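You operate a simulated robot arm through the tools that you are given. There is no shell and no other tool.

You run a simulated robot arm. Do the job below in one go: nothing can be reset, and whatever is moved stays where it is left.

## Task
Drop the dye pod marked 308 into the chute whose meter reads lowest.
Fine: shut the chute drain and switch the loop on first; switch off once the run has ended.

The check looks at the end state, three seconds after you hand in, the way a careful person would. Anything else that was tipped, shoved, dropped, spilled or broken makes it a failure.

## Robot
A 6-joint arm with a two-finger gripper, fixed in place. Base frame: the origin is on the floor under the middle of its stand, x ahead of it, y to its left, z up; the work surface is at about z = 0.784. Lengths are in m, angles in rad, forces in N, time in s.
It reaches about 1.417 m from its shoulder. Its first joint turns from -2.897 to 2.897 rad. Payload 3.43 kg.
Tool frame: the origin (TCP) lies between the finger pads and is the grasp point; the fingertips stand 0.02 m ahead of it; z points along the fingers, y is the line along which they close. The gripper opens to 0.19 m; its body begins 0.248 m behind the TCP.
Orientation is that of the tool frame in the base frame, as [roll, pitch, yaw] about the fixed x, y, z axes, in that order (R = Rz(yaw) Ry(pitch) Rx(roll)). With the fingers straight down and closing along the base's y, the tool's x points along the base's -x, its y along +y and its z along -z.

## Interface
- The arm moves only by the tool apply_moves. Its argument "series" is a list of rows, each a list of 7 numbers: the gripper command, from -1 (fully open) to 1 (shut), values between in proportion, then the shift along the tool's x, y, z in units of 20 mm (1.0 is 20 mm), then the turn, a rotation vector about the tool's x, y, z in units of 6 degrees (1.0 is 6 degrees). In form: [[fingers, x, y, z, ax, ay, az], ...]. A call has 1 to 20 rows; each row shifts and turns the commanded pose from where the row before left it, along the tool's axes as they then stand. A call with a number of a shift or a turn outside -1 to 1 is refused whole. A row lasts 0.2 s, in which the tool goes at most 0.05 m and 0.15 rad; a call with a longer step from one row to the next is refused whole, and so is a gripper value outside its range. Where a pose cannot be reached the arm comes as near as it can. A force on the tool above 90 N (or 10 N above the force at the start of the call, whichever is more), or a blocked arm, ends the call early, and 0.2 s more pass. The fingers move at their own pace (about 0.153 m/s each) and stop on an object; they squeeze with about 29 N. The grip force told is the motor's: it shows also when the fingers shut on nothing. Time passes only in rows, and 0.2 s behind the last, so rows that do not move let the fingers close. It gives the time, the measured TCP pose, the force on the tool (base axes), the opening and the grip force at its end, in the units of the frame above (readings bear some noise), with the torque about the TCP (base axes, N m) and any sound that the robot's microphone picked up.
- Cameras (640 x 400 px; columns grow to the right, rows downward): "scene" is fixed at [0.0501, 0.6496, 1.4616]; the picture's right is [-0.49, -0.87, 0.00], its down [-0.34, 0.19, -0.92] and it looks along [0.80, -0.45, -0.40] (base axes); focal length 333 px, centre (320, 200). "wrist" rides on the gripper at [0.07, -0.008, -0.288] in the tool frame; the picture's right is [0.12, 0.99, 0.00], its down [-0.96, 0.11, -0.25] and it looks along [-0.24, 0.03, 0.97] (tool axes); focal length 261 px, centre (320, 200). There is no depth. A picture from a camera that has moved, and an enlarged one, comes with that camera's place and axes in the base frame and with its lens.
- capture(camera): a new picture of that camera. The clock stands still meanwhile.
- lift_body(by): moves the trunk up (or, below 0, down) by that many m; the arm rides with it, the base frame stays. It gives what a move gives, with no picture.
- close_up(camera, box): a new picture of the part [left, top, right, bottom] of that camera's present view, enlarged. The clock stands still meanwhile.
- finish_job(): hands the job in; it is judged then, once.

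Places have to be worked out from the pictures, the camera data and where the tool is seen. Open the gripper and draw the arm clear of the work before you hand the job in, unless the task says otherwise.

The tools are called as name(argument=value, ...) on one line, values as JSON. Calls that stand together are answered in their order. apply_moves: Moves the arm, as the interface text tells. Its arguments: {"type":"object","properties":{"series":{"type":"array","items":{"type":"array","items":{"type":"number"}}}},"required":["series"]} The other tools are called the same way: lift_body (by) moves the trunk up or down; capture (camera) takes a picture; close_up (camera, box) takes an enlarged picture of a part of a camera's view; finish_job () hands the job in.

At the start:

```text
t: 0.0
eef_pos: [0.7206, -0.1593, 1.2985]
ee_rot: [3.141, 0.001, -3.141]
contact_force: [0.4, -0.5, -0.9]
moment: [0.01, 0.02, 0.0]
grip_width: 0.1898
finger_force: 0.0
trunk travel left (down, up): [-0.25, 0.19]
```

scene: 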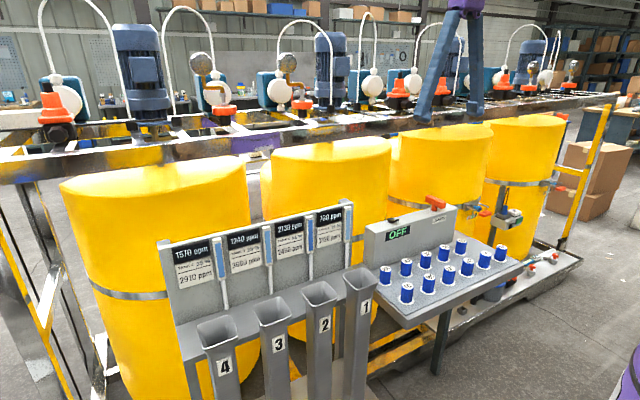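
wrist: 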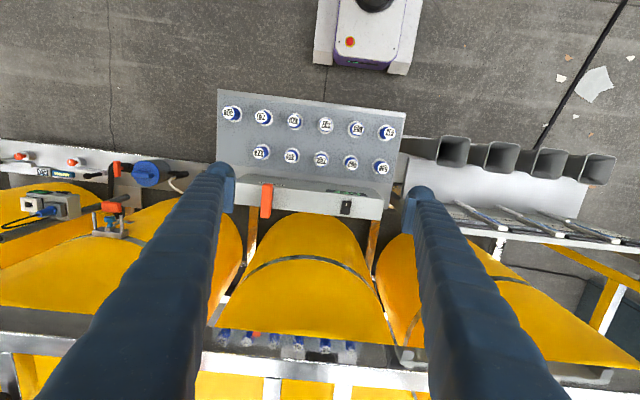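

The scene shows four chutes with meters, a control box with an OFF display, and a tray of blue pods. I'll enlarge the meters, pods and control box to read them.

close_up(camera="scene", box=[150, 190, 370, 330])

close_up(camera="scene", box=[360, 190, 530, 310])

close_up(camera="wrist", box=[210, 85, 410, 220])

close_up(camera="scene", box=[180, 280, 400, 400])

```text
2.86 times, centred on (260, 260) of scene
camera zoom: at [0.0501, 0.6496, 1.4616], right [-0.49, -0.87, 0.0], down [-0.34, 0.19, -0.92], along [0.8, -0.45, -0.4], focal length 952 px, centre (491, 29)
```

zoom: 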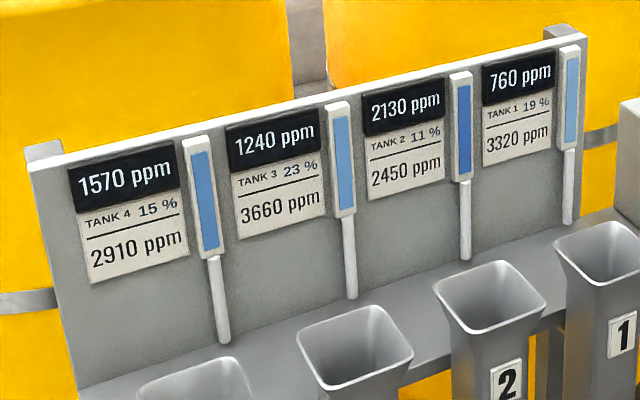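

```text
3.33 times, centred on (445, 250) of scene
camera zoom: at [0.0501, 0.6496, 1.4616], right [-0.49, -0.87, 0.0], down [-0.34, 0.19, -0.92], along [0.8, -0.45, -0.4], focal length 1111 px, centre (-97, 33)
```

zoom: 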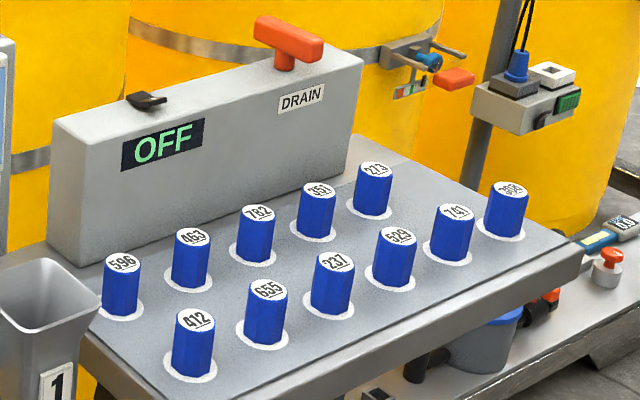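

```text
2.96 times, centred on (310, 152) of wrist
camera zoom: at [0.6508, -0.1693, 1.587], right [-0.12, 0.99, 0.0], down [0.96, 0.12, 0.25], along [0.24, 0.03, -0.97], focal length 772 px, centre (350, 341)
```

zoom: 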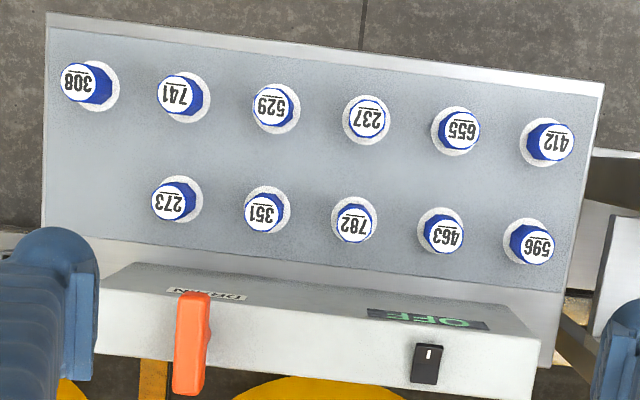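

```text
2.91 times, centred on (290, 340) of scene
camera zoom: at [0.0501, 0.6496, 1.4616], right [-0.49, -0.87, 0.0], down [-0.34, 0.19, -0.92], along [0.8, -0.45, -0.4], focal length 970 px, centre (407, -207)
```

zoom: 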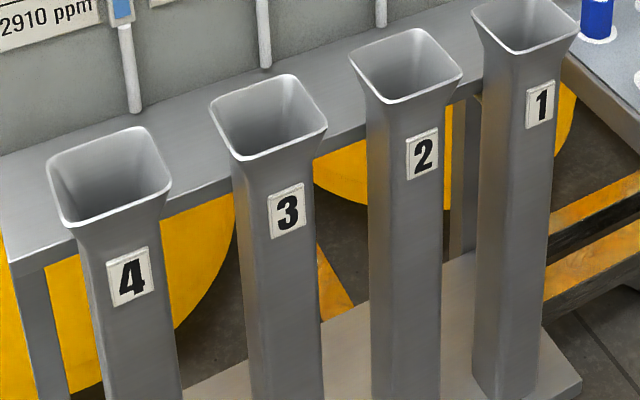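

The black meters read 1570 / 1240 / 2130 / 760 for tanks 4 / 3 / 2 / 1, so chute 1 is lowest for now. Pod 308 sits at about (0.62, -0.43). I'll zoom on the drain handle, the switch and the nearby equipment before moving.

close_up(camera="wrist", box=[230, 170, 310, 220])

close_up(camera="scene", box=[360, 190, 460, 252])

close_up(camera="wrist", box=[320, 170, 400, 220])

close_up(camera="scene", box=[450, 180, 570, 280])

```text
8.00 times, centred on (270, 195) of wrist
camera zoom: at [0.6508, -0.1693, 1.587], right [-0.12, 0.99, 0.0], down [0.96, 0.12, 0.25], along [0.24, 0.03, -0.97], focal length 2085 px, centre (720, 240)
```

zoom: 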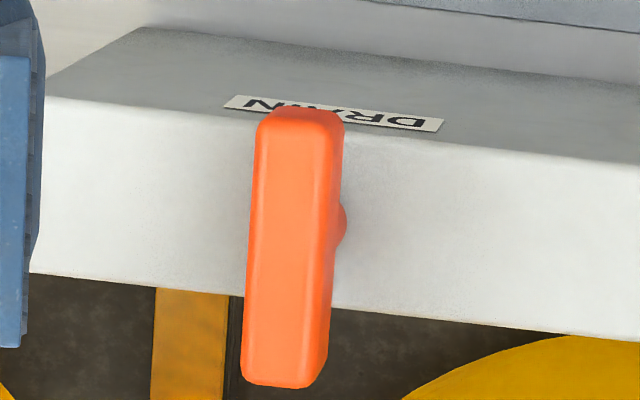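

```text
6.40 times, centred on (410, 221) of scene
camera zoom: at [0.0501, 0.6496, 1.4616], right [-0.49, -0.87, 0.0], down [-0.34, 0.19, -0.92], along [0.8, -0.45, -0.4], focal length 2134 px, centre (-256, 66)
```

zoom: 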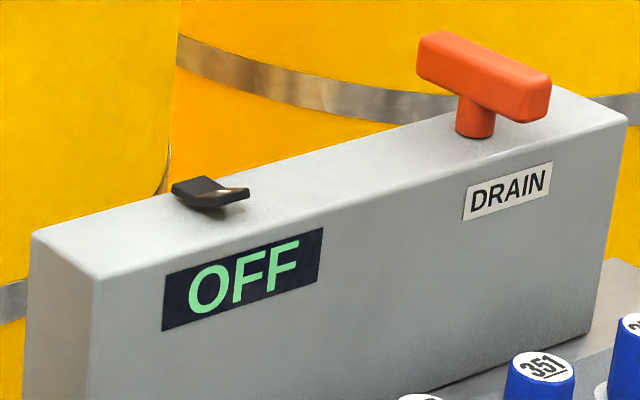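

```text
8.00 times, centred on (360, 195) of wrist
camera zoom: at [0.6508, -0.1693, 1.587], right [-0.12, 0.99, 0.0], down [0.96, 0.12, 0.25], along [0.24, 0.03, -0.97], focal length 2085 px, centre (0, 240)
```

zoom: 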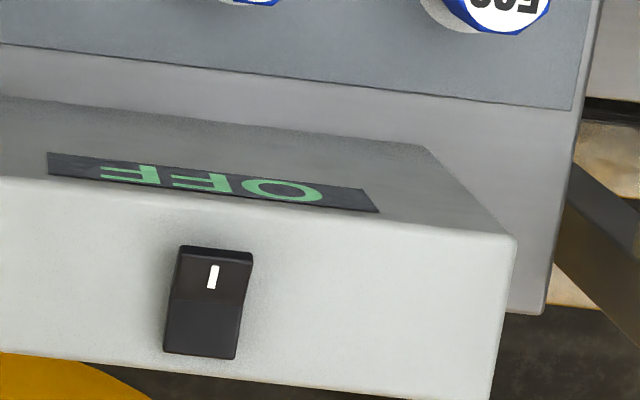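

```text
4.00 times, centred on (510, 230) of scene
camera zoom: at [0.0501, 0.6496, 1.4616], right [-0.49, -0.87, 0.0], down [-0.34, 0.19, -0.92], along [0.8, -0.45, -0.4], focal length 1334 px, centre (-440, 80)
```

zoom: 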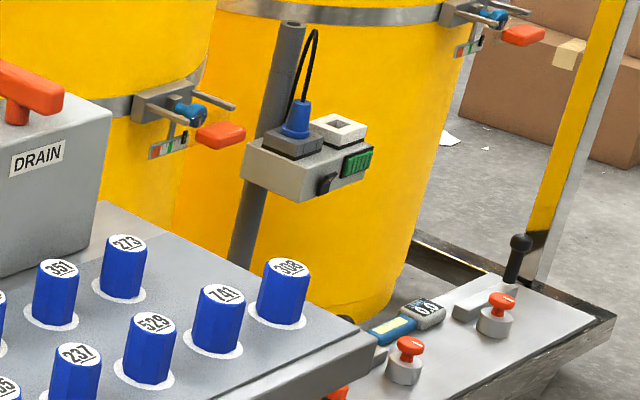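

The rocker switch by the OFF display has its marked end (toward the robot) raised, and the orange DRAIN T-handle lies along x. I'll lower the open gripper partway, staying well clear, for a closer wrist view.

apply_moves(series=[[-1, -0.2, -0.3, 0.9, 0, 0, 0], [-1, -0.2, -0.3, 0.9, 0, 0, 0], [-1, -0.2, -0.3, 0.9, 0, 0, 0], [-1, -0.2, -0.3, 0.9, 0, 0, 0], [-1, -0.2, -0.3, 0.9, 0, 0, 0], [-1, -0.2, -0.3, 0.9, 0, 0, 0], [-1, -0.2, -0.3, 0.9, 0, 0, 0], [-1, 0, 0, 0, 0, 0, 0]])

```text
t: 1.8
eef_pos: [0.7486, -0.202, 1.1743]
ee_rot: [-3.14, 0.0, -3.14]
contact_force: [-0.2, -0.3, -0.4]
moment: [-0.02, 0.02, -0.02]
grip_width: 0.1899
finger_force: 0.1
trunk travel left (down, up): [-0.25, 0.19]
```

The tool is now at (0.749, -0.202, 1.174). I'll take pictures from here.

capture(camera="wrist")

capture(camera="scene")

```text
taken
camera wrist: at [0.6784, -0.2115, 1.4622], right [-0.12, 0.99, 0.0], down [0.96, 0.12, 0.25], along [0.25, 0.03, -0.97], focal length 261 px, centre (320, 200)
```

wrist: 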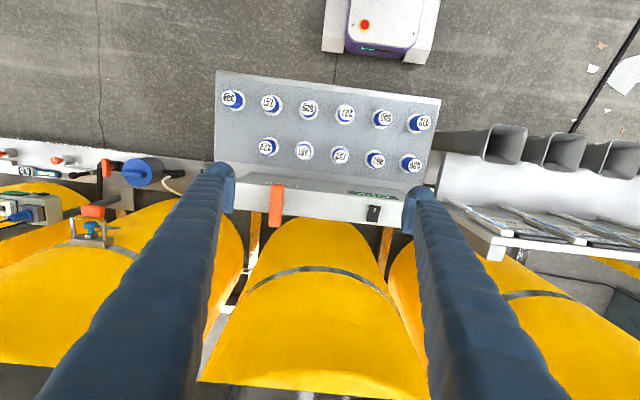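

```text
taken
```

scene: 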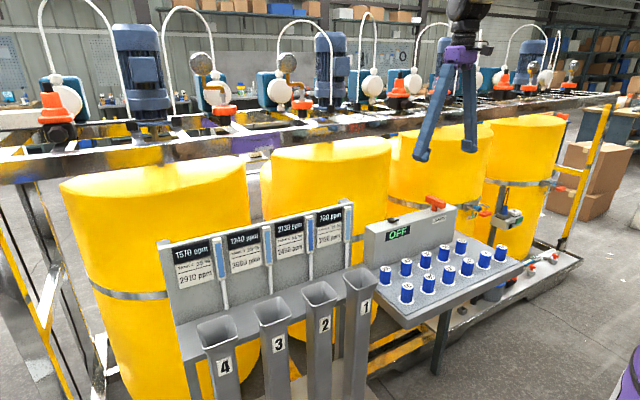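

The fingertips look about 3 cm thick. I'll zoom in on the control box and the tray from here.

close_up(camera="wrist", box=[230, 160, 410, 240])

close_up(camera="wrist", box=[210, 65, 450, 185])

close_up(camera="wrist", box=[420, 100, 640, 260])

close_up(camera="wrist", box=[0, 130, 240, 280])

```text
3.56 times, centred on (320, 200) of wrist
camera zoom: at [0.6784, -0.2115, 1.4622], right [-0.12, 0.99, 0.0], down [0.96, 0.12, 0.25], along [0.25, 0.03, -0.97], focal length 927 px, centre (320, 200)
```

zoom: 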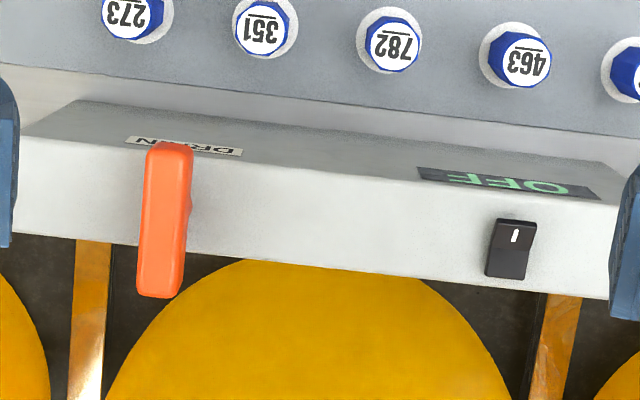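

```text
2.67 times, centred on (330, 125) of wrist
camera zoom: at [0.6784, -0.2115, 1.4622], right [-0.12, 0.99, 0.0], down [0.96, 0.12, 0.25], along [0.25, 0.03, -0.97], focal length 695 px, centre (293, 400)
```

zoom: 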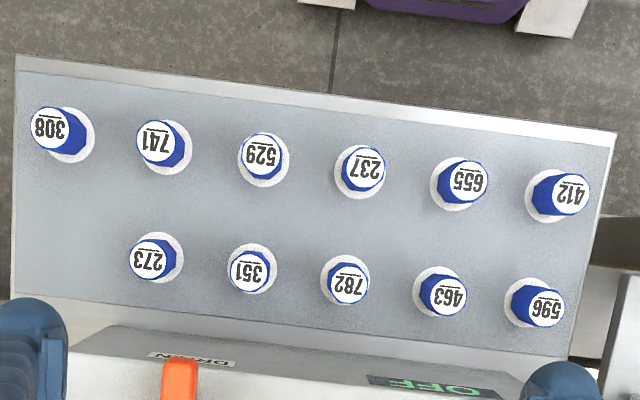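

```text
2.50 times, centred on (530, 180) of wrist
camera zoom: at [0.6784, -0.2115, 1.4622], right [-0.12, 0.99, 0.0], down [0.96, 0.12, 0.25], along [0.25, 0.03, -0.97], focal length 652 px, centre (-205, 250)
```

zoom: 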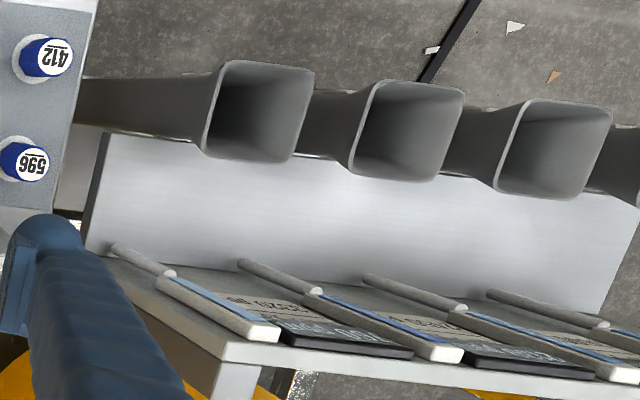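

```text
2.67 times, centred on (120, 205) of wrist
camera zoom: at [0.6784, -0.2115, 1.4622], right [-0.12, 0.99, 0.0], down [0.96, 0.12, 0.25], along [0.25, 0.03, -0.97], focal length 695 px, centre (853, 187)
```

zoom: 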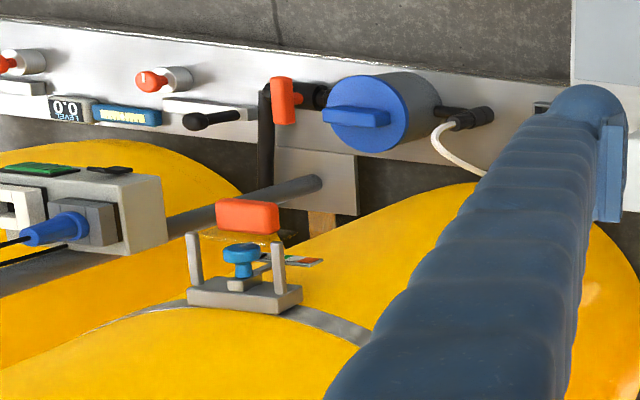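

From several views I put the drain handle's centre at about (0.823, -0.280, 0.963), with its bar about 8 cm long along x. The box top is at about z 0.93. I'll move above the handle with the gripper partly open.

apply_moves(series=[[-0.05, -0.465, -0.4875, 0.9, 0, 0, 0], [-0.05, -0.465, -0.4875, 0.9, 0, 0, 0], [-0.05, -0.465, -0.4875, 0.9, 0, 0, 0], [-0.05, -0.465, -0.4875, 0.9, 0, 0, 0], [-0.05, -0.465, -0.4875, 0.9, 0, 0, 0], [-0.05, -0.465, -0.4875, 0.8, 0, 0, 0], [-0.05, -0.465, -0.4875, 0.6, 0, 0, 0], [-0.05, -0.465, -0.4875, 0.5, 0, 0, 0], [-0.05, 0, 0, 0, 0, 0, 0]])

capture(camera="wrist")

close_up(camera="scene", box=[340, 140, 500, 260])

```text
t: 3.8
eef_pos: [0.8224, -0.2796, 1.0453]
ee_rot: [-3.141, -0.001, -3.14]
contact_force: [0.2, 0.0, 0.3]
moment: [0.01, 0.02, -0.02]
grip_width: 0.1
finger_force: 0.1
trunk travel left (down, up): [-0.25, 0.19]
```

```text
taken
camera wrist: at [0.753, -0.2895, 1.3331], right [-0.12, 0.99, 0.0], down [0.96, 0.12, 0.25], along [0.25, 0.03, -0.97], focal length 261 px, centre (320, 200)
```

wrist: 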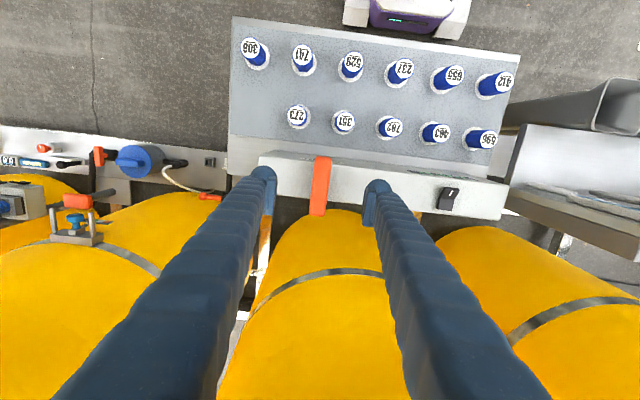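

```text
3.33 times, centred on (420, 200) of scene
camera zoom: at [0.0501, 0.6496, 1.4616], right [-0.49, -0.87, 0.0], down [-0.34, 0.19, -0.92], along [0.8, -0.45, -0.4], focal length 1111 px, centre (-13, 200)
```

zoom: 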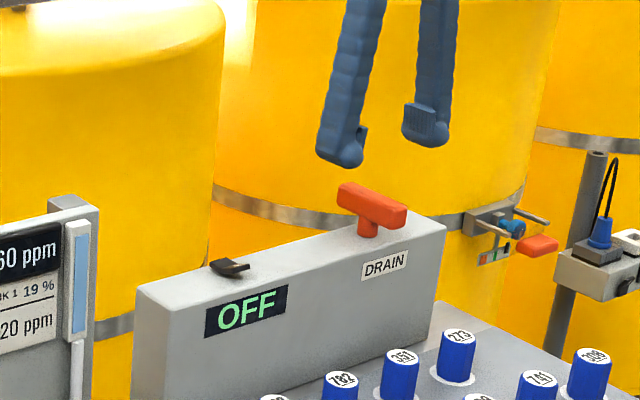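

The fingers now straddle the handle from above. I'll take an enlarged wrist view to check the centring.

close_up(camera="wrist", box=[240, 140, 400, 240])

close_up(camera="wrist", box=[420, 165, 500, 225])

```text
4.00 times, centred on (320, 190) of wrist
camera zoom: at [0.753, -0.2895, 1.3331], right [-0.12, 0.99, 0.0], down [0.96, 0.12, 0.25], along [0.25, 0.03, -0.97], focal length 1043 px, centre (320, 240)
```

zoom: 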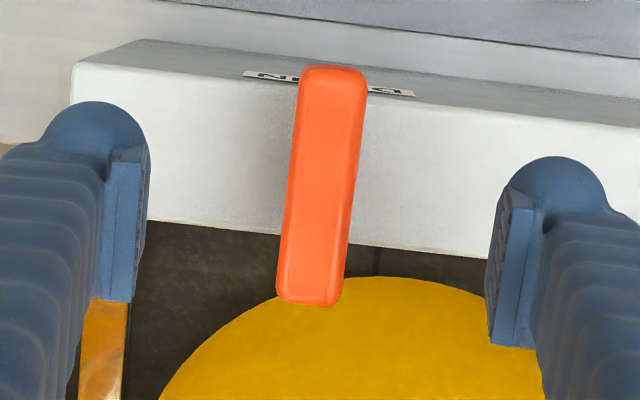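

```text
6.67 times, centred on (460, 195) of wrist
camera zoom: at [0.753, -0.2895, 1.3331], right [-0.12, 0.99, 0.0], down [0.96, 0.12, 0.25], along [0.25, 0.03, -0.97], focal length 1738 px, centre (-613, 233)
```

zoom: 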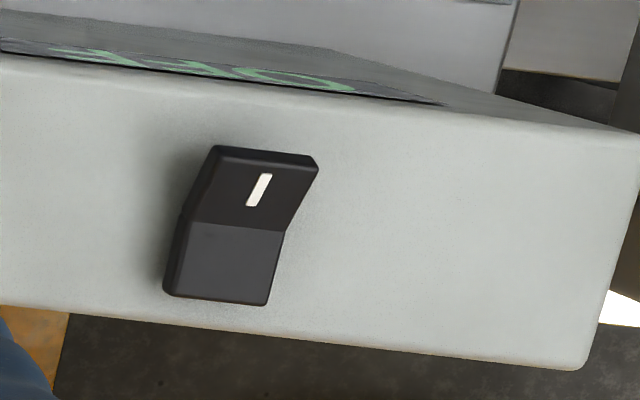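

The bar's centre works out at (0.824, -0.280), right under the tool, and the rocker's middle is at about (0.827, -0.079). I'll descend over the handle and close on it.

apply_moves(series=[[-0.05, -0.05, 0, 0.8, 0, 0, 0], [-0.05, -0.05, 0, 0.8, 0, 0, 0], [-0.05, 0, 0, 0.8, 0, 0, 0], [-0.05, 0, 0, 0.8, 0, 0, 0], [-0.05, 0, 0, 0.8, 0, 0, 0], [-0.05, 0, 0, 0, 0, 0, 0], [0.3, 0, 0, 0, 0, 0, 0], [0.7, 0, 0, 0, 0, 0, 0], [1, 0, 0, 0, 0, 0, 0], [1, 0, 0, 0, 0, 0, 0]])

close_up(camera="scene", box=[340, 140, 500, 260])

```text
t: 6.0
eef_pos: [0.824, -0.2801, 0.9646]
ee_rot: [3.14, -0.001, -3.139]
contact_force: [-0.2, 5.0, -0.5]
moment: [0.07, -0.09, -0.03]
grip_width: 0.0232
finger_force: 44.9
trunk travel left (down, up): [-0.25, 0.19]
```

```text
3.33 times, centred on (420, 200) of scene
camera zoom: at [0.0501, 0.6496, 1.4616], right [-0.49, -0.87, 0.0], down [-0.34, 0.19, -0.92], along [0.8, -0.45, -0.4], focal length 1111 px, centre (-13, 200)
```

zoom: 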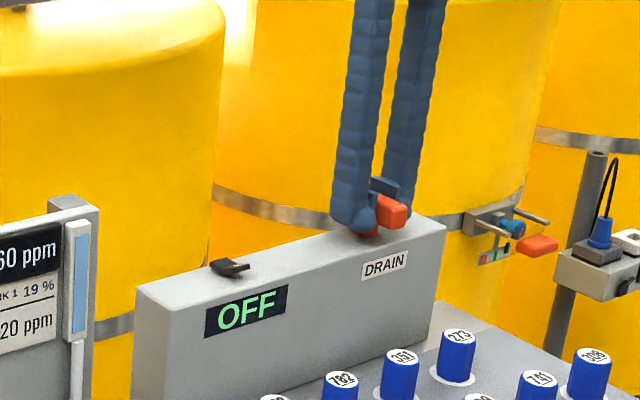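

The handle is gripped at 23 mm width. I'll try a small clockwise turn (seen from above) and watch the torque.

apply_moves(series=[[1, 0, 0, 0, 0, 0, 0.5], [1, 0, 0, 0, 0, 0, 0.5], [1, 0, 0, 0, 0, 0, 0.5], [1, 0, 0, 0, 0, 0, 0]])

close_up(camera="scene", box=[340, 140, 500, 260])

```text
t: 7.0
eef_pos: [0.8239, -0.2795, 0.9656]
ee_rot: [-3.142, -0.002, 2.985]
contact_force: [-0.2, 8.4, -2.3]
moment: [0.1, 0.1, 0.0]
grip_width: 0.0228
finger_force: 44.0
trunk travel left (down, up): [-0.25, 0.19]
```

```text
3.33 times, centred on (420, 200) of scene
camera zoom: at [0.0501, 0.6496, 1.4616], right [-0.49, -0.87, 0.0], down [-0.34, 0.19, -0.92], along [0.8, -0.45, -0.4], focal length 1111 px, centre (-13, 200)
```

zoom: 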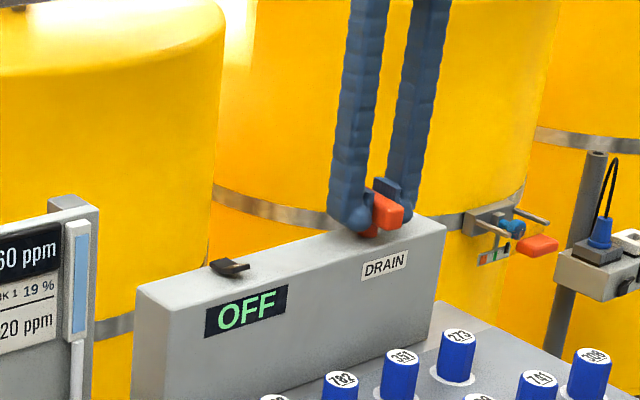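

The bar turned about 9° with the gripper and little torque, so this direction moves freely. I'll continue in steps toward 90°.

apply_moves(series=[[1, 0, 0, 0, 0, 0, 0.7], [1, 0, 0, 0, 0, 0, 0.7], [1, 0, 0, 0, 0, 0, 0.7], [1, 0, 0, 0, 0, 0, 0.7], [1, 0, 0, 0, 0, 0, 0.7], [1, 0, 0, 0, 0, 0, 0.7], [1, 0, 0, 0, 0, 0, 0.7], [1, 0, 0, 0, 0, 0, 0.7], [1, 0, 0, 0, 0, 0, 0.7], [1, 0, 0, 0, 0, 0, 0.7], [1, 0, 0, 0, 0, 0, 0]])

close_up(camera="scene", box=[340, 140, 500, 260])

```text
t: 9.4
eef_pos: [0.825, -0.278, 0.9653]
ee_rot: [-3.14, -0.003, 2.252]
contact_force: [-2.6, 12.2, -5.6]
moment: [0.09, -0.01, 0.0]
grip_width: 0.0231
finger_force: 44.9
trunk travel left (down, up): [-0.25, 0.19]
```

```text
3.33 times, centred on (420, 200) of scene
camera zoom: at [0.0501, 0.6496, 1.4616], right [-0.49, -0.87, 0.0], down [-0.34, 0.19, -0.92], along [0.8, -0.45, -0.4], focal length 1111 px, centre (-13, 200)
```

zoom: 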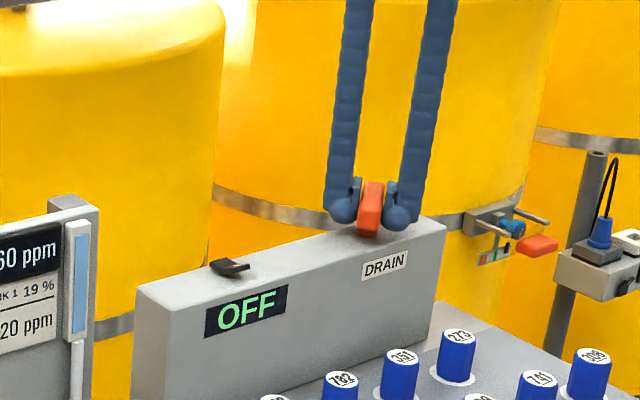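

About halfway now (roughly 51°), still turning easily. I'll continue to about 90°.

apply_moves(series=[[1, 0, 0, 0, 0, 0, 0.65], [1, 0, 0, 0, 0, 0, 0.65], [1, 0, 0, 0, 0, 0, 0.65], [1, 0, 0, 0, 0, 0, 0.65], [1, 0, 0, 0, 0, 0, 0.65], [1, 0, 0, 0, 0, 0, 0.65], [1, 0, 0, 0, 0, 0, 0.65], [1, 0, 0, 0, 0, 0, 0.65], [1, 0, 0, 0, 0, 0, 0.65], [1, 0, 0, 0, 0, 0, 0.65], [1, 0, 0, 0, 0, 0, 0]])

close_up(camera="scene", box=[340, 140, 500, 260])

```text
t: 11.8
eef_pos: [0.8257, -0.2803, 0.9646]
ee_rot: [-3.141, 0.001, 1.571]
contact_force: [5.4, 17.3, -5.0]
moment: [0.15, -0.05, -0.06]
grip_width: 0.0229
finger_force: 45.0
trunk travel left (down, up): [-0.25, 0.19]
```

```text
3.33 times, centred on (420, 200) of scene
camera zoom: at [0.0501, 0.6496, 1.4616], right [-0.49, -0.87, 0.0], down [-0.34, 0.19, -0.92], along [0.8, -0.45, -0.4], focal length 1111 px, centre (-13, 200)
```

zoom: 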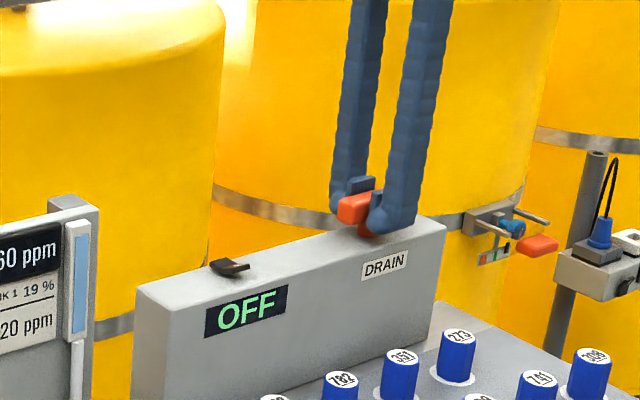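

The bar is now along y at 90° with no clear stop felt. I'll nudge a few degrees more to feel whether an end stop is there.

apply_moves(series=[[1, 0, 0, 0, 0, 0, 0.4], [1, 0, 0, 0, 0, 0, 0.4], [1, 0, 0, 0, 0, 0, 0]])

```text
t: 12.6
eef_pos: [0.8255, -0.2804, 0.9645]
ee_rot: [-3.14, 0.001, 1.49]
contact_force: [6.0, 12.2, -4.8]
moment: [-0.19, -0.07, 1.41]
grip_width: 0.0241
finger_force: 45.0
trunk travel left (down, up): [-0.25, 0.19]
```

The torque jumped to 1.4 N·m, so the handle is at its end stop at 90°. I'll release it, raise the tool straight up and look.

apply_moves(series=[[0.5, 0, 0, 0, 0, 0, 0], [-0.05, 0, 0, 0, 0, 0, 0], [-0.05, 0, 0, 0, 0, 0, 0], [-0.05, 0, 0, 0, 0, 0, 0], [-0.05, 0, 0, -0.8, 0, 0, 0], [-0.05, 0, 0, -0.8, 0, 0, 0], [-0.05, 0, 0, -0.8, 0, 0, 0], [-0.05, 0, 0, -0.8, 0, 0, 0], [-0.05, 0, 0, -0.8, 0, 0, 0], [-0.05, 0, 0, -0.8, 0, 0, 0], [-0.05, 0, 0, 0, 0, 0, 0]])

close_up(camera="scene", box=[340, 140, 500, 260])

capture(camera="wrist")

capture(camera="scene")

```text
t: 15.0
eef_pos: [0.8241, -0.2809, 1.0631]
ee_rot: [-3.14, -0.001, 1.489]
contact_force: [-0.4, -0.1, -0.8]
moment: [0.0, -0.04, -0.01]
grip_width: 0.0998
finger_force: 0.0
trunk travel left (down, up): [-0.25, 0.19]
```

```text
3.33 times, centred on (420, 200) of scene
camera zoom: at [0.0501, 0.6496, 1.4616], right [-0.49, -0.87, 0.0], down [-0.34, 0.19, -0.92], along [0.8, -0.45, -0.4], focal length 1111 px, centre (-13, 200)
```

zoom: 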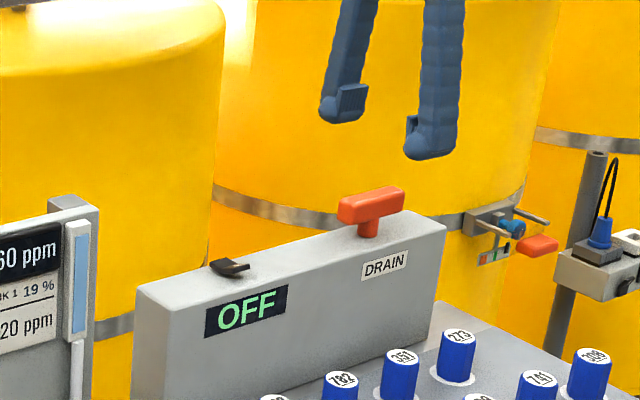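

```text
taken
camera wrist: at [0.8234, -0.2102, 1.3493], right [1.0, 0.04, 0.0], down [0.04, -0.97, 0.25], along [0.01, -0.25, -0.97], focal length 261 px, centre (320, 200)
```

wrist: 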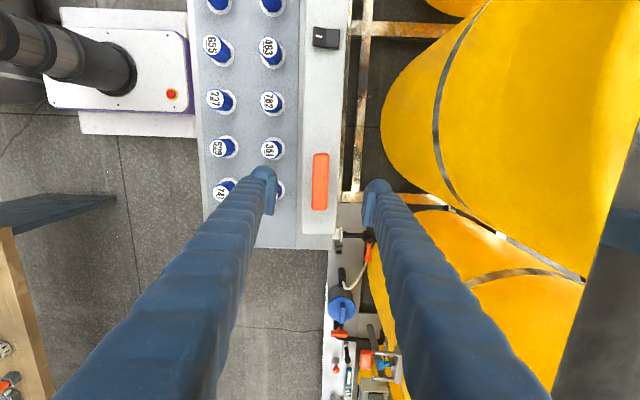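

```text
taken
```

scene: 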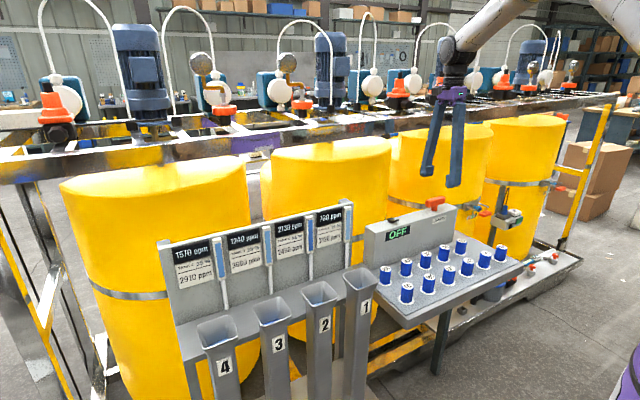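

The handle now lies along y at its stop. I'll zoom for any marks or pipework around the box that would confirm open or shut.

close_up(camera="wrist", box=[280, 130, 380, 260])

close_up(camera="scene", box=[370, 185, 470, 255])

close_up(camera="scene", box=[320, 260, 520, 400])

```text
3.08 times, centred on (330, 195) of wrist
camera zoom: at [0.8234, -0.2102, 1.3493], right [1.0, 0.04, 0.0], down [0.04, -0.97, 0.25], along [0.01, -0.25, -0.97], focal length 802 px, centre (289, 215)
```

zoom: 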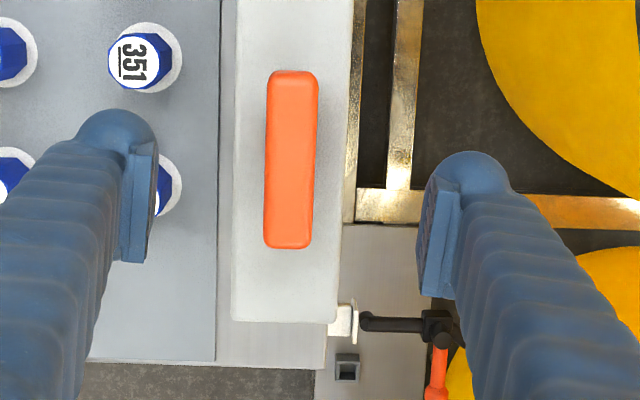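

```text
5.71 times, centred on (420, 220) of scene
camera zoom: at [0.0501, 0.6496, 1.4616], right [-0.49, -0.87, 0.0], down [-0.34, 0.19, -0.92], along [0.8, -0.45, -0.4], focal length 1905 px, centre (-251, 86)
```

zoom: 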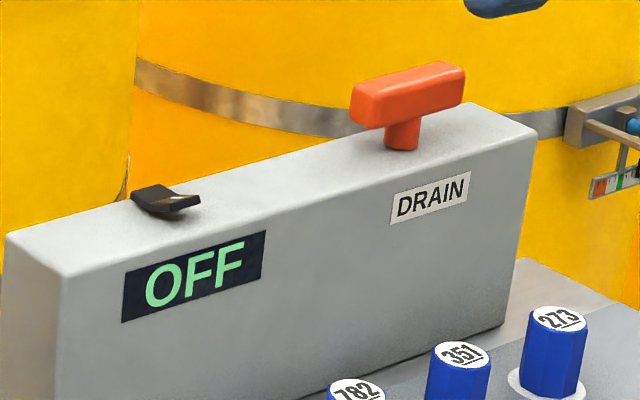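

```text
2.86 times, centred on (420, 330) of scene
camera zoom: at [0.0501, 0.6496, 1.4616], right [-0.49, -0.87, 0.0], down [-0.34, 0.19, -0.92], along [0.8, -0.45, -0.4], focal length 952 px, centre (34, -171)
```

zoom: 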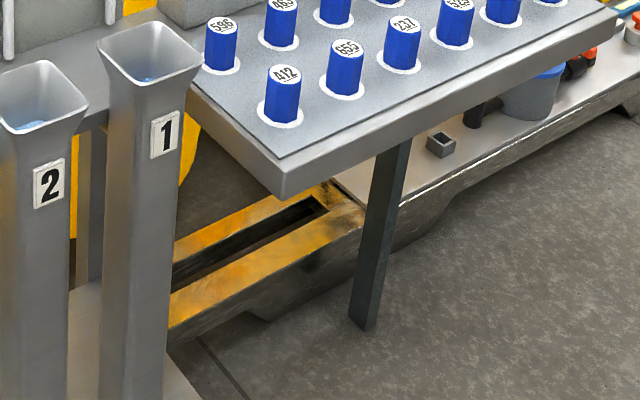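

There is now blue water inside chutes 1 and 2 that was absent before, which suggests the shut drain is letting the chutes fill. I'll check the chutes closely.

close_up(camera="scene", box=[180, 250, 400, 400])

close_up(camera="scene", box=[150, 190, 370, 330])

```text
2.67 times, centred on (290, 325) of scene
camera zoom: at [0.0501, 0.6496, 1.4616], right [-0.49, -0.87, 0.0], down [-0.34, 0.19, -0.92], along [0.8, -0.45, -0.4], focal length 889 px, centre (400, -133)
```

zoom: 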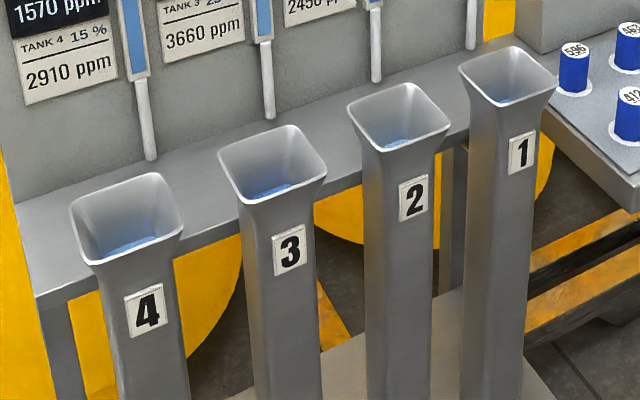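

```text
2.86 times, centred on (260, 260) of scene
camera zoom: at [0.0501, 0.6496, 1.4616], right [-0.49, -0.87, 0.0], down [-0.34, 0.19, -0.92], along [0.8, -0.45, -0.4], focal length 952 px, centre (491, 29)
```

zoom: 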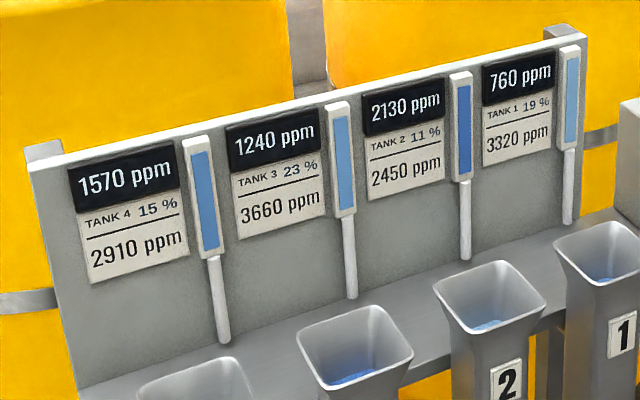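

Every chute now shows water, so the drain is shut. Next I'll square the tool's yaw to 90°, close the fingers and go above the rocker's marked end, so that only one fingertip will touch it.

apply_moves(series=[[0.3, 0, 0, 0, 0, 0, -0.78], [0.6, 0.9, -0.15, 0, 0, 0, 0], [1, 0.9, -0.15, 0, 0, 0, 0], [1, 0.9, -0.15, 0, 0, 0, 0], [1, 0.9, -0.15, 0, 0, 0, 0], [1, 0.9, -0.15, 0, 0, 0, 0], [1, 0.9, -0.15, 0, 0, 0, 0], [1, 0.9, -0.15, 0, 0, 0, 0], [1, 0.9, -0.15, 0, 0, 0, 0], [1, 0.9, -0.15, 0, 0, 0, 0], [1, 0.9, -0.15, 0, 0, 0, 0], [1, 0.9, -0.15, 0, 0, 0, 0], [1, 0.2, 0, 0, 0, 0, 0], [1, 0, 0, 0, 0, 0, 0]])

capture(camera="wrist")

close_up(camera="scene", box=[340, 150, 460, 240])

```text
t: 18.0
eef_pos: [0.7924, -0.0777, 1.062]
ee_rot: [-3.14, 0.001, 1.568]
contact_force: [-0.9, -0.2, 0.4]
moment: [0.03, -0.01, -0.02]
grip_width: 0.0
finger_force: 28.9
trunk travel left (down, up): [-0.25, 0.19]
```

```text
taken
camera wrist: at [0.7848, -0.0085, 1.349], right [0.99, 0.12, 0.0], down [0.11, -0.96, 0.25], along [0.03, -0.25, -0.97], focal length 261 px, centre (320, 200)
```

wrist: 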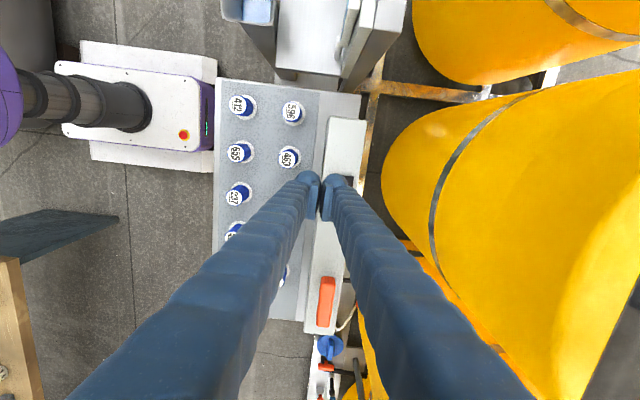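

```text
4.44 times, centred on (400, 195) of scene
camera zoom: at [0.0501, 0.6496, 1.4616], right [-0.49, -0.87, 0.0], down [-0.34, 0.19, -0.92], along [0.8, -0.45, -0.4], focal length 1482 px, centre (-36, 222)
```

zoom: 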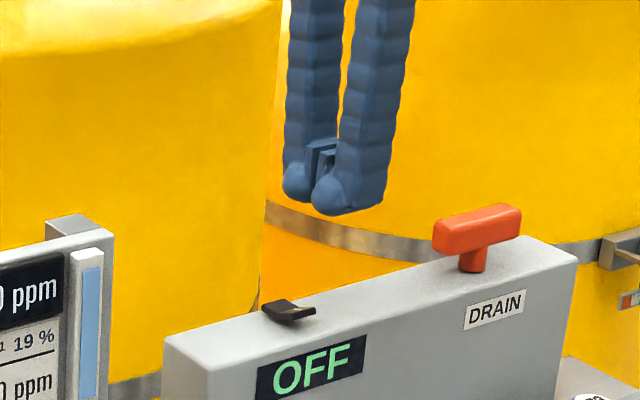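

The closed tips are near the rocker. I'll enlarge the wrist view to see the fingertip shape relative to the switch.

close_up(camera="wrist", box=[270, 140, 390, 230])

close_up(camera="scene", box=[370, 160, 430, 220])

```text
4.44 times, centred on (330, 185) of wrist
camera zoom: at [0.7848, -0.0085, 1.349], right [0.99, 0.12, 0.0], down [0.11, -0.96, 0.25], along [0.03, -0.25, -0.97], focal length 1158 px, centre (276, 267)
```

zoom: 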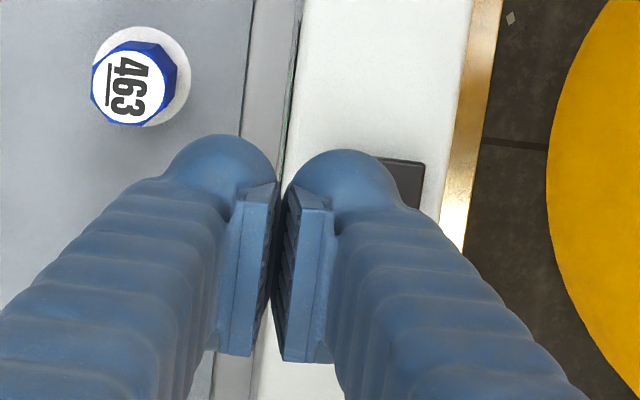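

```text
6.67 times, centred on (400, 190) of scene
camera zoom: at [0.0501, 0.6496, 1.4616], right [-0.49, -0.87, 0.0], down [-0.34, 0.19, -0.92], along [0.8, -0.45, -0.4], focal length 2223 px, centre (-213, 267)
```

zoom: 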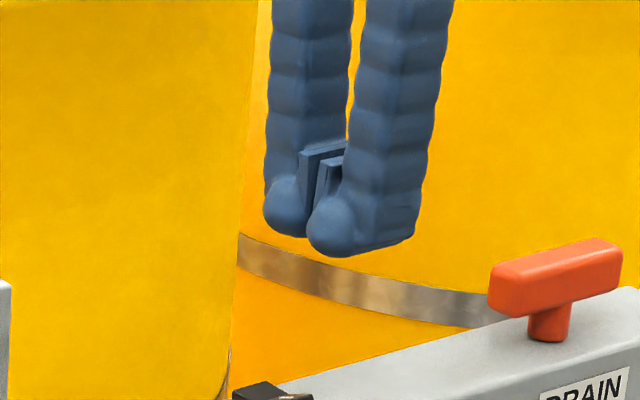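

Each fingertip is about 3 cm by 5 cm with a rounded end, so the +x finger at offset 0.019 should land on the rocker's marked half at about x = 0.811. I'll lower 7 cm and check the alignment.

apply_moves(series=[[1, 0, 0, 0.9, 0, 0, 0], [1, 0, 0, 0.9, 0, 0, 0], [1, 0, 0, 0.9, 0, 0, 0], [1, 0, 0, 0.8, 0, 0, 0], [1, 0, 0, 0, 0, 0, 0]])

close_up(camera="scene", box=[360, 170, 440, 240])

close_up(camera="wrist", box=[270, 140, 390, 230])

```text
t: 19.2
eef_pos: [0.7919, -0.0774, 0.9908]
ee_rot: [3.14, 0.001, 1.569]
contact_force: [0.7, -0.1, -0.8]
moment: [0.01, 0.03, -0.02]
grip_width: 0.0002
finger_force: 29.5
trunk travel left (down, up): [-0.25, 0.19]
```

```text
5.71 times, centred on (400, 205) of scene
camera zoom: at [0.0501, 0.6496, 1.4616], right [-0.49, -0.87, 0.0], down [-0.34, 0.19, -0.92], along [0.8, -0.45, -0.4], focal length 1905 px, centre (-137, 171)
```

zoom: 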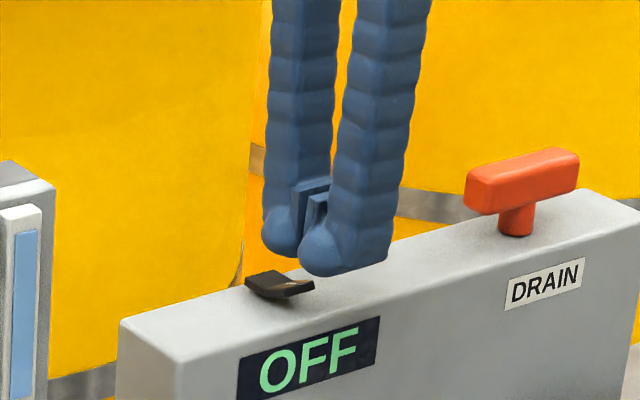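

```text
4.44 times, centred on (330, 185) of wrist
camera zoom: at [0.7843, -0.0085, 1.2787], right [0.99, 0.12, 0.0], down [0.11, -0.96, 0.25], along [0.03, -0.25, -0.97], focal length 1158 px, centre (276, 267)
```

zoom: 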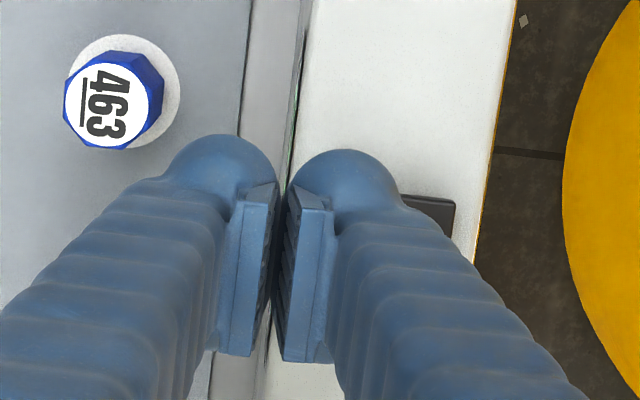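

The rocker spans x from 0.807 to 0.846 and y from about -0.09 to -0.068, so the +x finger is over its raised marked half. I'll lower in small steps and watch the force.

apply_moves(series=[[1, 0, 0, 0.5, 0, 0, 0], [1, 0, 0, 0.5, 0, 0, 0], [1, 0, 0, 0.15, 0, 0, 0], [1, 0, 0, 0.15, 0, 0, 0], [1, 0, 0, 0, 0, 0, 0]])

close_up(camera="scene", box=[360, 170, 440, 240])

```text
t: 20.4
eef_pos: [0.7914, -0.0776, 0.9646]
ee_rot: [-3.14, 0.0, 1.568]
contact_force: [-1.3, -0.6, 1.4]
moment: [-0.05, -0.03, 0.02]
grip_width: 0.0003
finger_force: 28.7
trunk travel left (down, up): [-0.25, 0.19]
```

```text
5.71 times, centred on (400, 205) of scene
camera zoom: at [0.0501, 0.6496, 1.4616], right [-0.49, -0.87, 0.0], down [-0.34, 0.19, -0.92], along [0.8, -0.45, -0.4], focal length 1905 px, centre (-137, 171)
```

zoom: 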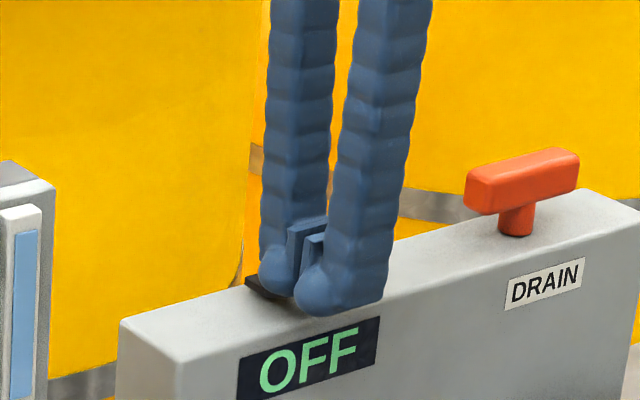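

The tip is just at the rocker with almost no force yet. I'll press on in 3 mm steps.

apply_moves(series=[[1, 0, 0, 0.15, 0, 0, 0], [1, 0, 0, 0.15, 0, 0, 0], [1, 0, 0, 0, 0, 0, 0]])

close_up(camera="scene", box=[360, 170, 440, 240])

```text
t: 21.2
eef_pos: [0.7923, -0.0772, 0.9597]
ee_rot: [3.14, 0.0, 1.571]
contact_force: [-0.6, 0.9, 2.6]
moment: [0.0, -0.02, -0.02]
grip_width: 0.0
finger_force: 28.5
trunk travel left (down, up): [-0.25, 0.19]
```

```text
5.71 times, centred on (400, 205) of scene
camera zoom: at [0.0501, 0.6496, 1.4616], right [-0.49, -0.87, 0.0], down [-0.34, 0.19, -0.92], along [0.8, -0.45, -0.4], focal length 1905 px, centre (-137, 171)
```

zoom: 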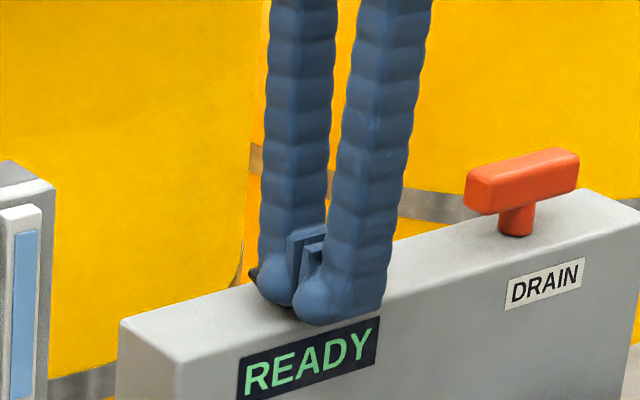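

The display now says READY, so the loop is on. I'll lift off and recheck the display, rocker and meters.

apply_moves(series=[[1, 0, 0, -0.6, 0, 0, 0], [1, 0, 0, -0.9, 0, 0, 0], [1, 0, 0, -0.9, 0, 0, 0], [1, 0, 0, -0.9, 0, 0, 0], [1, 0, 0, -0.9, 0, 0, 0], [1, 0, 0, -0.9, 0, 0, 0], [1, 0, 0, 0, 0, 0, 0]])

close_up(camera="scene", box=[150, 190, 370, 330])

close_up(camera="scene", box=[360, 190, 530, 310])

```text
t: 22.8
eef_pos: [0.7916, -0.0787, 1.0605]
ee_rot: [-3.139, -0.001, 1.569]
contact_force: [-0.4, 0.5, 0.1]
moment: [0.03, 0.0, -0.01]
grip_width: 0.0
finger_force: 28.8
trunk travel left (down, up): [-0.25, 0.19]
```

```text
2.86 times, centred on (260, 260) of scene
camera zoom: at [0.0501, 0.6496, 1.4616], right [-0.49, -0.87, 0.0], down [-0.34, 0.19, -0.92], along [0.8, -0.45, -0.4], focal length 952 px, centre (491, 29)
```

zoom: 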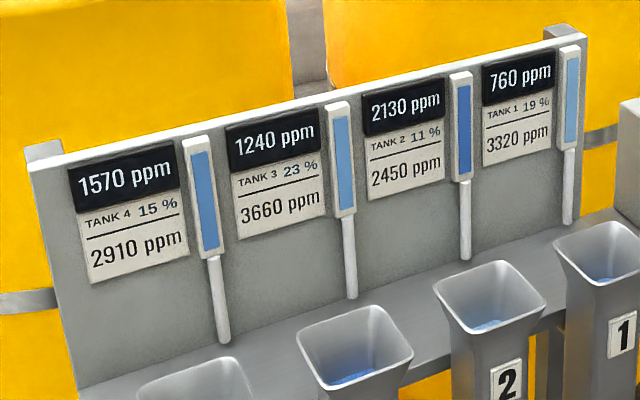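

```text
3.33 times, centred on (445, 250) of scene
camera zoom: at [0.0501, 0.6496, 1.4616], right [-0.49, -0.87, 0.0], down [-0.34, 0.19, -0.92], along [0.8, -0.45, -0.4], focal length 1111 px, centre (-97, 33)
```

zoom: 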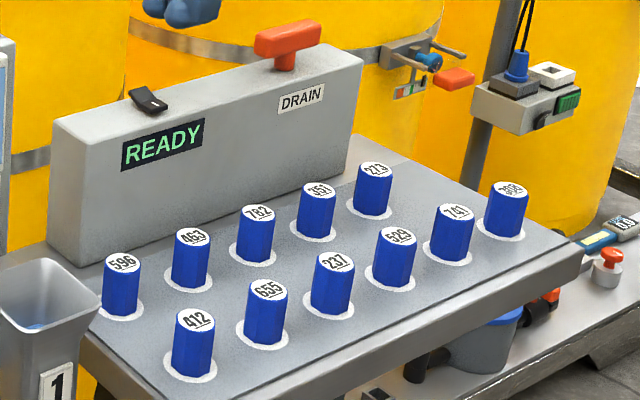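

The meters are unchanged, so chute 1 (760 ppm) is lowest, and the display reads READY. I'll travel at safe height to above pod 308 at about (0.626, -0.428).

apply_moves(series=[[1, -0.8725, -0.415, 0, 0, 0, 0], [1, -0.8725, -0.415, 0, 0, 0, 0], [1, -0.8725, -0.415, 0, 0, 0, 0], [1, -0.8725, -0.415, 0, 0, 0, 0], [1, -0.8725, -0.415, 0, 0, 0, 0], [1, -0.8725, -0.415, 0, 0, 0, 0], [1, -0.8725, -0.415, 0, 0, 0, 0], [1, -0.8725, -0.415, 0, 0, 0, 0], [1, -0.8725, -0.415, 0, 0, 0, 0], [1, -0.8725, -0.415, 0, 0, 0, 0], [1, -0.8725, -0.415, 0, 0, 0, 0], [1, -0.8725, -0.415, 0, 0, 0, 0], [1, -0.8725, -0.415, 0, 0, 0, 0], [1, -0.8725, -0.415, 0, 0, 0, 0], [1, -0.8725, -0.415, 0, 0, 0, 0], [0.5, -0.8725, -0.415, 0, 0, 0, 0], [0.05, -0.8725, -0.415, 0, 0, 0, 0], [0.05, -0.8725, -0.415, 0, 0, 0, 0], [0.05, -0.8725, -0.415, 0, 0, 0, 0], [0.05, -0.8725, -0.415, 0, 0, 0, 0]])

capture(camera="wrist")

close_up(camera="wrist", box=[260, 130, 380, 220])

```text
t: 27.0
eef_pos: [0.6242, -0.429, 1.0618]
ee_rot: [-3.139, 0.002, 1.57]
contact_force: [0.1, 0.3, -0.1]
moment: [0.03, 0.03, -0.03]
grip_width: 0.0901
finger_force: 0.1
trunk travel left (down, up): [-0.25, 0.19]
```

```text
taken
camera wrist: at [0.6179, -0.3587, 1.3491], right [0.99, 0.12, 0.0], down [0.11, -0.96, 0.25], along [0.03, -0.25, -0.97], focal length 261 px, centre (320, 200)
```

wrist: 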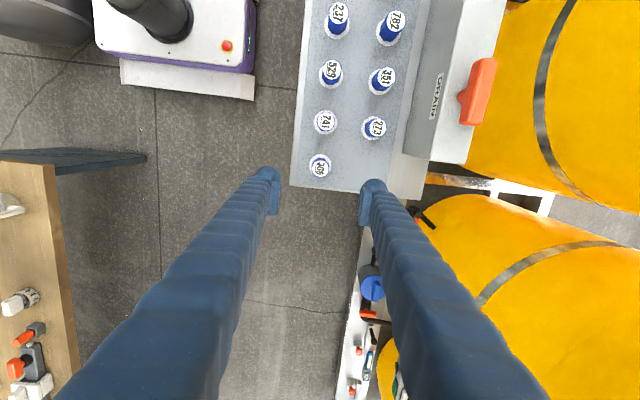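

```text
4.44 times, centred on (320, 175) of wrist
camera zoom: at [0.6179, -0.3587, 1.3491], right [0.99, 0.12, 0.0], down [0.11, -0.96, 0.25], along [0.03, -0.25, -0.97], focal length 1158 px, centre (320, 311)
```

zoom: 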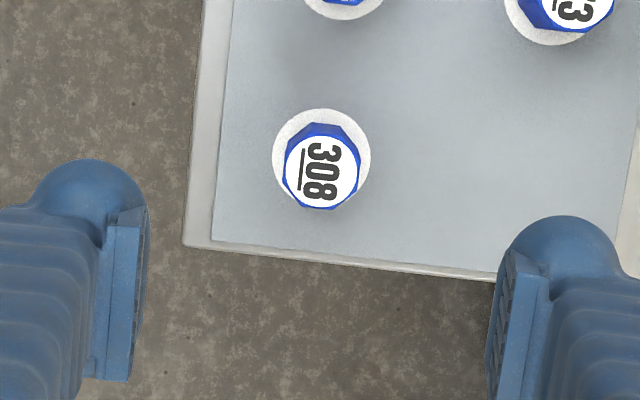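

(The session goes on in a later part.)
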